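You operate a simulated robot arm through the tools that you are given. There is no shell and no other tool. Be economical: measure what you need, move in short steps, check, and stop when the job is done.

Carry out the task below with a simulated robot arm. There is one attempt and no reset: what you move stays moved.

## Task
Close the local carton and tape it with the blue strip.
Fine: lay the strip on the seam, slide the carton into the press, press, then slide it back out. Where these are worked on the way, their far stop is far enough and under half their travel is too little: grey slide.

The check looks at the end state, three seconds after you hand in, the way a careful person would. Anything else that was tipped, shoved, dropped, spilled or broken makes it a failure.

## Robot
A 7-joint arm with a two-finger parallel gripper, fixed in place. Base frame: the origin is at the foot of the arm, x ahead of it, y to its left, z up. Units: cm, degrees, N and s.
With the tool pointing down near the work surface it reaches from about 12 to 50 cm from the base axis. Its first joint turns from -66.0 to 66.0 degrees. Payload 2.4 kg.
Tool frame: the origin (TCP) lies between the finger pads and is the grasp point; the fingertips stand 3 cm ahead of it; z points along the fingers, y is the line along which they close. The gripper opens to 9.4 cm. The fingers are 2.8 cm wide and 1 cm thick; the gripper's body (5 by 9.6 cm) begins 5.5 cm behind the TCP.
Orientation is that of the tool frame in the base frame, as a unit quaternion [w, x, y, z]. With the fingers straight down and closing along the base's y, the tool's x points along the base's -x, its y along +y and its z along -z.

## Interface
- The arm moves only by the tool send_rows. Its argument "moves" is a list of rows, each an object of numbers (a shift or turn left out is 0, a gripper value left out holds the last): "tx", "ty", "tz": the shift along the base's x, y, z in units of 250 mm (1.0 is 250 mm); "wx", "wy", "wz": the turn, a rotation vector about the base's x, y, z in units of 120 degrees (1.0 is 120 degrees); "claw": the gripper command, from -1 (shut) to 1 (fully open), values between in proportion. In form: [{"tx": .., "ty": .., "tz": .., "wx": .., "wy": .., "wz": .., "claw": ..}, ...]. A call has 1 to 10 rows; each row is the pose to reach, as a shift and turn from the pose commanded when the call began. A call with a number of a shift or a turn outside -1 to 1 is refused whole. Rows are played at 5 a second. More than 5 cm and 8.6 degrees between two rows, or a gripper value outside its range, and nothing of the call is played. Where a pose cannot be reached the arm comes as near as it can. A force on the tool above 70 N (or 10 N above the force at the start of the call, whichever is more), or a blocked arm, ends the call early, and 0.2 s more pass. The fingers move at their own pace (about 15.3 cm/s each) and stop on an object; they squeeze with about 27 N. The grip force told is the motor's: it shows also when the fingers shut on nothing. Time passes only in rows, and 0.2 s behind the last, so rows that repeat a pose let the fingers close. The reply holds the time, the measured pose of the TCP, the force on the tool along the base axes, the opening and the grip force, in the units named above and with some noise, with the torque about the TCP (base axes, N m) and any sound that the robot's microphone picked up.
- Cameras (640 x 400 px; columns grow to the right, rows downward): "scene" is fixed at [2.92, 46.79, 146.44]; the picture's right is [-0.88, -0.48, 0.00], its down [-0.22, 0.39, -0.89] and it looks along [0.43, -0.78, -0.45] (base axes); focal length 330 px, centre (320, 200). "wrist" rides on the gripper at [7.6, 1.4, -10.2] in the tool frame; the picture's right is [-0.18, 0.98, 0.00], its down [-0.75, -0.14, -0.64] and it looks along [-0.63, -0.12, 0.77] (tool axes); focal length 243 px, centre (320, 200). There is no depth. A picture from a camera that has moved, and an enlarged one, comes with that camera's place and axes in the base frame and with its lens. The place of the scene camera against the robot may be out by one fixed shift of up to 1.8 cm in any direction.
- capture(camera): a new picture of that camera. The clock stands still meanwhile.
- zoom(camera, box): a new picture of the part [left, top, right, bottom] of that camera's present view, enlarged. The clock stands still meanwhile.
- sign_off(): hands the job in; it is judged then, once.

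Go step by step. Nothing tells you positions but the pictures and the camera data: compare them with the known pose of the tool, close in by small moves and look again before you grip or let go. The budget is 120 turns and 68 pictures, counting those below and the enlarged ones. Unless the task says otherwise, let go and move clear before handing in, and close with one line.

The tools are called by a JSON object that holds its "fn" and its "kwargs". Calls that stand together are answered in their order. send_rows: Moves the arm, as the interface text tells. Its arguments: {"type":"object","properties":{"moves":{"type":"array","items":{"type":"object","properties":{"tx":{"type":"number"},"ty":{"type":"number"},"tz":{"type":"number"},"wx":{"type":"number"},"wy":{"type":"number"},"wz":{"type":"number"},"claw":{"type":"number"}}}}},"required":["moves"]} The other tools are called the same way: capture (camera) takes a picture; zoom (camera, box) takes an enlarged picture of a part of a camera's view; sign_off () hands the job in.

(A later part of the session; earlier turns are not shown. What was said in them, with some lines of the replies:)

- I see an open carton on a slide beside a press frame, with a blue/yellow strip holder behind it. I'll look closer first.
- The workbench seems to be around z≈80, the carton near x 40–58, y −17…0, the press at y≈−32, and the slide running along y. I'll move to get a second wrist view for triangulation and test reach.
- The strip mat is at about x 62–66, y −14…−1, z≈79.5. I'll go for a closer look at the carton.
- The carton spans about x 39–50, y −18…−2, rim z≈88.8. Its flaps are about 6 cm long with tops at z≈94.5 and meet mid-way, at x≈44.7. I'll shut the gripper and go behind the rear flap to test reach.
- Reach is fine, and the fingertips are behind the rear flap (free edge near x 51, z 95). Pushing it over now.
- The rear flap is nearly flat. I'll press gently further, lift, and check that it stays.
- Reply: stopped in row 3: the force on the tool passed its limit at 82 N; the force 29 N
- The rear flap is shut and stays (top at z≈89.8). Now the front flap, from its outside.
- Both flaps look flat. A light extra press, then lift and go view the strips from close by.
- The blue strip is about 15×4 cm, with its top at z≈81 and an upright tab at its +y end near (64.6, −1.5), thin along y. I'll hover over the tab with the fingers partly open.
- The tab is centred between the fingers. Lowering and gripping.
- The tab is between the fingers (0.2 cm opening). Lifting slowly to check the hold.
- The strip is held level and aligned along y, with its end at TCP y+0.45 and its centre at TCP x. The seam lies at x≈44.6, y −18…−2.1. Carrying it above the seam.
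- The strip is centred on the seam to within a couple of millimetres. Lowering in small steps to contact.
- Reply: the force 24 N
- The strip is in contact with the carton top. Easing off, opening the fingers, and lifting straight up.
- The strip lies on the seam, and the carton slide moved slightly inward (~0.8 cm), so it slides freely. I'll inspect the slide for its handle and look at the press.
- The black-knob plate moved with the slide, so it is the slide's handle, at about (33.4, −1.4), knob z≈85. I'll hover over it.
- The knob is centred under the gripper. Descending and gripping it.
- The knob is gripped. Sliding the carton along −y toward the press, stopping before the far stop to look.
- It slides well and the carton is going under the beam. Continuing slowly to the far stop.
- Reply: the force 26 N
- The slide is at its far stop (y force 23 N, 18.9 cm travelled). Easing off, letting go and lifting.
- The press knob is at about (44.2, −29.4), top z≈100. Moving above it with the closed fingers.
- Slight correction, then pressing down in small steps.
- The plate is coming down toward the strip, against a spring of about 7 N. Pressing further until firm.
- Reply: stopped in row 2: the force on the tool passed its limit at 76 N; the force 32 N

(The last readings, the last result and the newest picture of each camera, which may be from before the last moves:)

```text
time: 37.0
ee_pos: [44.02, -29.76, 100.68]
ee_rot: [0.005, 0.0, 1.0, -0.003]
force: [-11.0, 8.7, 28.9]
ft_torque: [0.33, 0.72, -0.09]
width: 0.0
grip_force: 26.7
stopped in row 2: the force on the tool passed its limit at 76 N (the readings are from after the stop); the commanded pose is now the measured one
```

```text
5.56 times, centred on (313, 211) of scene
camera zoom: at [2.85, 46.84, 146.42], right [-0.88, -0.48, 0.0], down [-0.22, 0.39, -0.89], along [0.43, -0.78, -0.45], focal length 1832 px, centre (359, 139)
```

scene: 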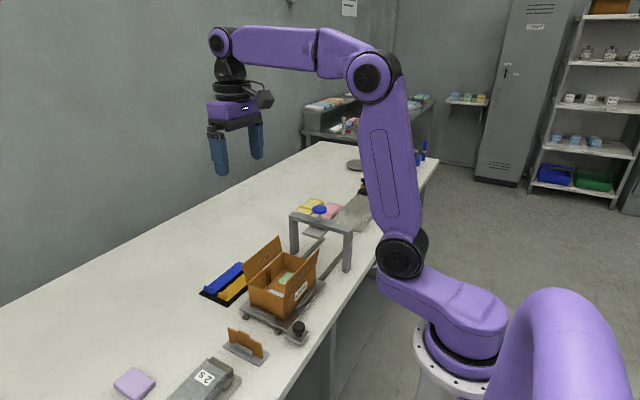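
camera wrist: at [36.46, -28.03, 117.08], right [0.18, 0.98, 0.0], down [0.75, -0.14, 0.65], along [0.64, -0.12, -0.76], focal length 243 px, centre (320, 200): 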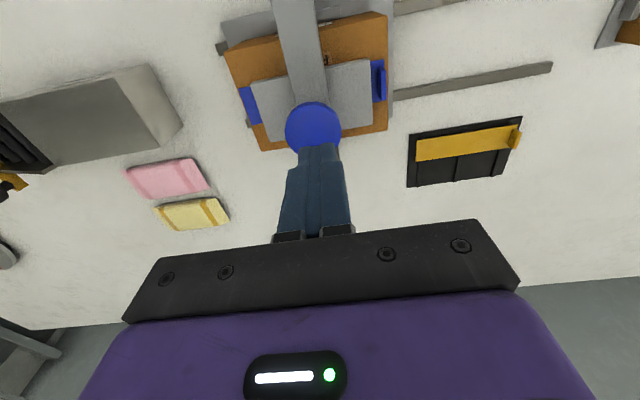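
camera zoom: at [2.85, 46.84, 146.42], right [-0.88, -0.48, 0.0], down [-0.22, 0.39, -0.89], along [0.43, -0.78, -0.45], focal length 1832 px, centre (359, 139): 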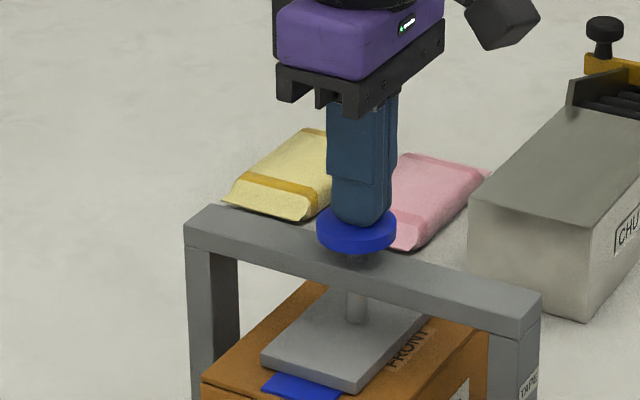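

The plate is firmly down (peak 76 N). I'll hold a moment at moderate force, then release upward.

{"fn": "send_rows", "kwargs": {"moves": [{"tz": -0.004}, {"tz": -0.006}, {"tz": -0.006}, {"tz": -0.006}, {"tz": -0.006}]}}

{"fn": "send_rows", "kwargs": {"moves": [{"tz": 0.03}, {"tz": 0.08}, {"tz": 0.15}, {"tz": 0.3}, {"tz": 0.42}]}}

{"fn": "zoom", "kwargs": {"camera": "scene", "box": [245, 185, 385, 310]}}

```text
time: 38.2
ee_pos: [44.02, -29.68, 100.58]
ee_rot: [0.007, 0.001, 1.0, -0.004]
force: [-15.1, 9.0, 53.4]
ft_torque: [0.32, 1.16, -0.14]
width: 0.02
grip_force: 26.9
```

```text
time: 39.4
ee_pos: [44.1, -29.66, 110.68]
ee_rot: [0.005, -0.001, 1.0, -0.002]
force: [0.4, 0.1, -0.8]
ft_torque: [0.01, 0.02, -0.02]
width: 0.01
grip_force: 26.7
```

```text
3.20 times, centred on (315, 248) of scene
camera zoom: at [2.92, 46.79, 146.44], right [-0.88, -0.48, 0.0], down [-0.22, 0.39, -0.89], along [0.43, -0.78, -0.45], focal length 1055 px, centre (336, 48)
```

zoom: 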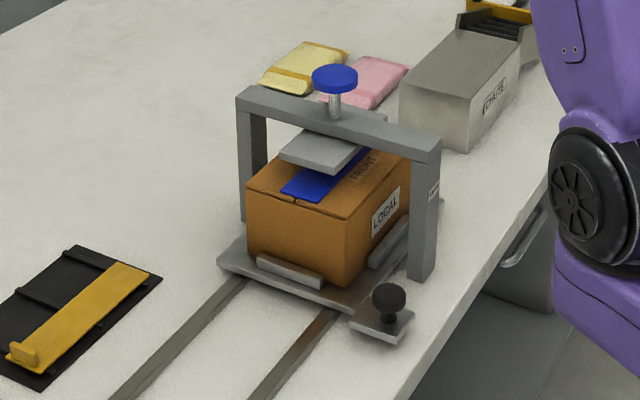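

The strip is now bonded flat: its tab is gone and the press has returned. Going back to the slide knob.

{"fn": "send_rows", "kwargs": {"moves": [{"tx": -0.11, "ty": 0.1, "claw": 0.1}, {"tx": -0.22, "ty": 0.19}, {"tx": -0.33, "ty": 0.28}, {"tx": -0.433, "ty": 0.366}, {"tx": -0.433, "ty": 0.366, "tz": -0.18}, {"tx": -0.433, "ty": 0.366, "tz": -0.36}, {"tx": -0.433, "ty": 0.366, "tz": -0.54}, {"tx": -0.433, "ty": 0.366, "tz": -0.7}, {"tx": -0.433, "ty": 0.366, "tz": -0.7}]}}

{"fn": "capture", "kwargs": {"camera": "wrist"}}

```text
time: 41.4
ee_pos: [33.25, -20.69, 93.15]
ee_rot: [0.005, 0.0, 1.0, -0.002]
force: [-0.7, 0.7, 0.0]
ft_torque: [-0.04, 0.03, -0.03]
width: 5.16
grip_force: 0.0
```

```text
23 pictures are left
camera wrist: at [25.53, -19.25, 103.54], right [0.18, 0.98, 0.0], down [0.75, -0.14, 0.65], along [0.64, -0.12, -0.76], focal length 243 px, centre (320, 200)
```

wrist: 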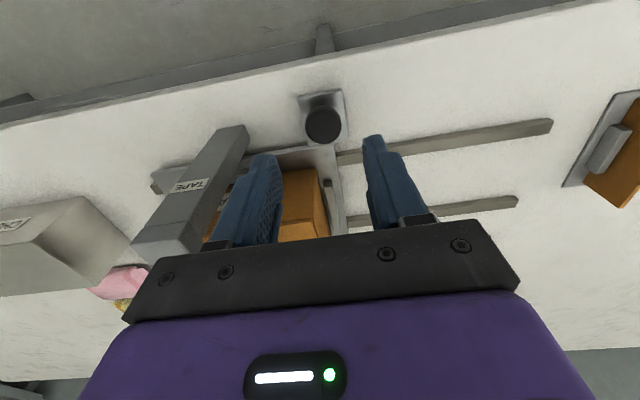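

The knob is centred as before. Descending and gripping.

{"fn": "send_rows", "kwargs": {"moves": [{"ty": 0.005, "tz": -0.1}, {"ty": 0.005, "tz": -0.2}, {"ty": 0.005, "tz": -0.266}, {"ty": 0.005, "tz": -0.266, "claw": -1}, {"ty": 0.005, "tz": -0.266, "claw": -1}, {"ty": 0.005, "tz": -0.266, "claw": -1}]}}

{"fn": "send_rows", "kwargs": {"moves": [{"ty": 0.04}, {"ty": 0.11}, {"ty": 0.18}, {"ty": 0.25}, {"ty": 0.32}, {"ty": 0.39}, {"ty": 0.46}, {"ty": 0.53}, {"ty": 0.6}, {"ty": 0.66}]}}

```text
time: 42.8
ee_pos: [33.22, -20.51, 86.76]
ee_rot: [0.005, 0.0, 1.0, -0.003]
force: [0.4, 5.7, 5.9]
ft_torque: [0.46, -0.28, -0.01]
width: 2.95
grip_force: 44.8
```

```text
time: 45.0
ee_pos: [33.31, -4.07, 86.62]
ee_rot: [0.004, 0.0, 1.0, -0.003]
force: [1.5, -0.6, 33.1]
ft_torque: [0.09, -0.18, -0.02]
width: 2.93
grip_force: 45.8
```

Sliding out well. Continuing slowly to the outer stop.

{"fn": "send_rows", "kwargs": {"moves": [{"ty": 0.03, "tz": 0.004}, {"ty": 0.06, "tz": 0.006}, {"ty": 0.09, "tz": 0.006}, {"ty": 0.11, "tz": 0.006}, {"ty": 0.13, "tz": 0.006}, {"ty": 0.145, "tz": 0.006}, {"ty": 0.16, "tz": 0.006}]}}

{"fn": "zoom", "kwargs": {"camera": "scene", "box": [205, 220, 345, 345]}}

```text
time: 46.6
ee_pos: [33.24, -0.51, 86.84]
ee_rot: [0.005, 0.008, 1.0, -0.003]
force: [-5.0, -51.0, -22.0]
ft_torque: [-0.83, 0.91, -0.21]
width: 2.94
grip_force: 45.5
```

```text
3.20 times, centred on (275, 282) of scene
camera zoom: at [2.94, 46.65, 146.48], right [-0.88, -0.48, 0.0], down [-0.22, 0.39, -0.89], along [0.43, -0.78, -0.45], focal length 1055 px, centre (464, -64)
```

zoom: 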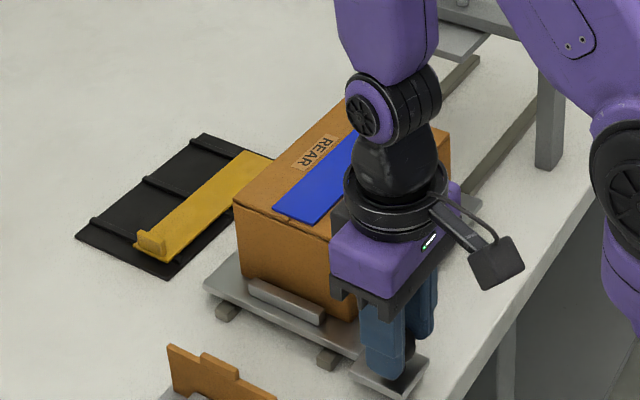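

The slide is back at its outer stop. Easing off, releasing, and lifting clear.

{"fn": "send_rows", "kwargs": {"moves": [{"ty": -0.012, "tz": -0.004}, {"ty": -0.02, "tz": -0.006}, {"ty": -0.02, "tz": -0.006, "claw": 0.1}, {"ty": -0.02, "tz": -0.006, "claw": 0.1}, {"ty": -0.02, "tz": 0.1}, {"ty": -0.02, "tz": 0.28}, {"ty": -0.02, "tz": 0.46}, {"ty": -0.02, "tz": 0.64}, {"ty": -0.02, "tz": 0.82}, {"ty": -0.02, "tz": 1.0}]}}

{"fn": "zoom", "kwargs": {"camera": "scene", "box": [165, 190, 365, 370]}}

{"fn": "capture", "kwargs": {"camera": "wrist"}}

```text
time: 48.8
ee_pos: [33.27, -0.56, 111.84]
ee_rot: [0.005, 0.0, 1.0, -0.002]
force: [1.4, -0.4, 0.1]
ft_torque: [-0.01, -0.03, -0.02]
width: 5.18
grip_force: 0.0
```

```text
2.22 times, centred on (265, 280) of scene
camera zoom: at [2.92, 46.79, 146.44], right [-0.88, -0.48, 0.0], down [-0.22, 0.39, -0.89], along [0.43, -0.78, -0.45], focal length 733 px, centre (442, 22)
```

zoom: 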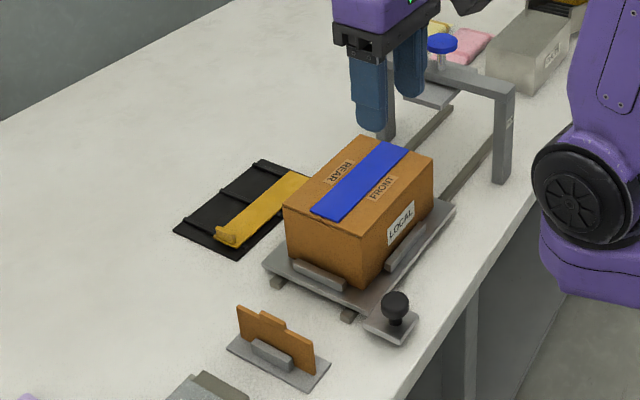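

```text
20 pictures are left
camera wrist: at [25.5, 0.9, 122.15], right [0.18, 0.98, 0.0], down [0.75, -0.14, 0.65], along [0.64, -0.12, -0.76], focal length 243 px, centre (320, 200)
```

wrist: 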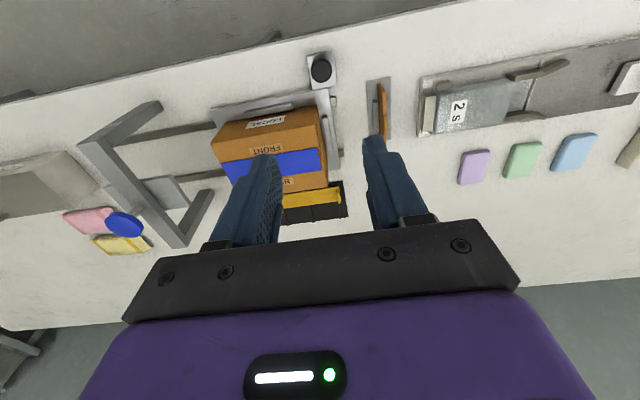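

The carton is closed, the blue strip is bonded along the seam, the slide is back out, and the gripper is clear. Handing in.

{"fn": "sign_off", "kwargs": {}}

```text
The job is handed in.
```

I closed the local carton, laid the blue strip on the seam, pressed it flat, and slid the carton back to its outer stop; nothing else looked disturbed in the last pictures.
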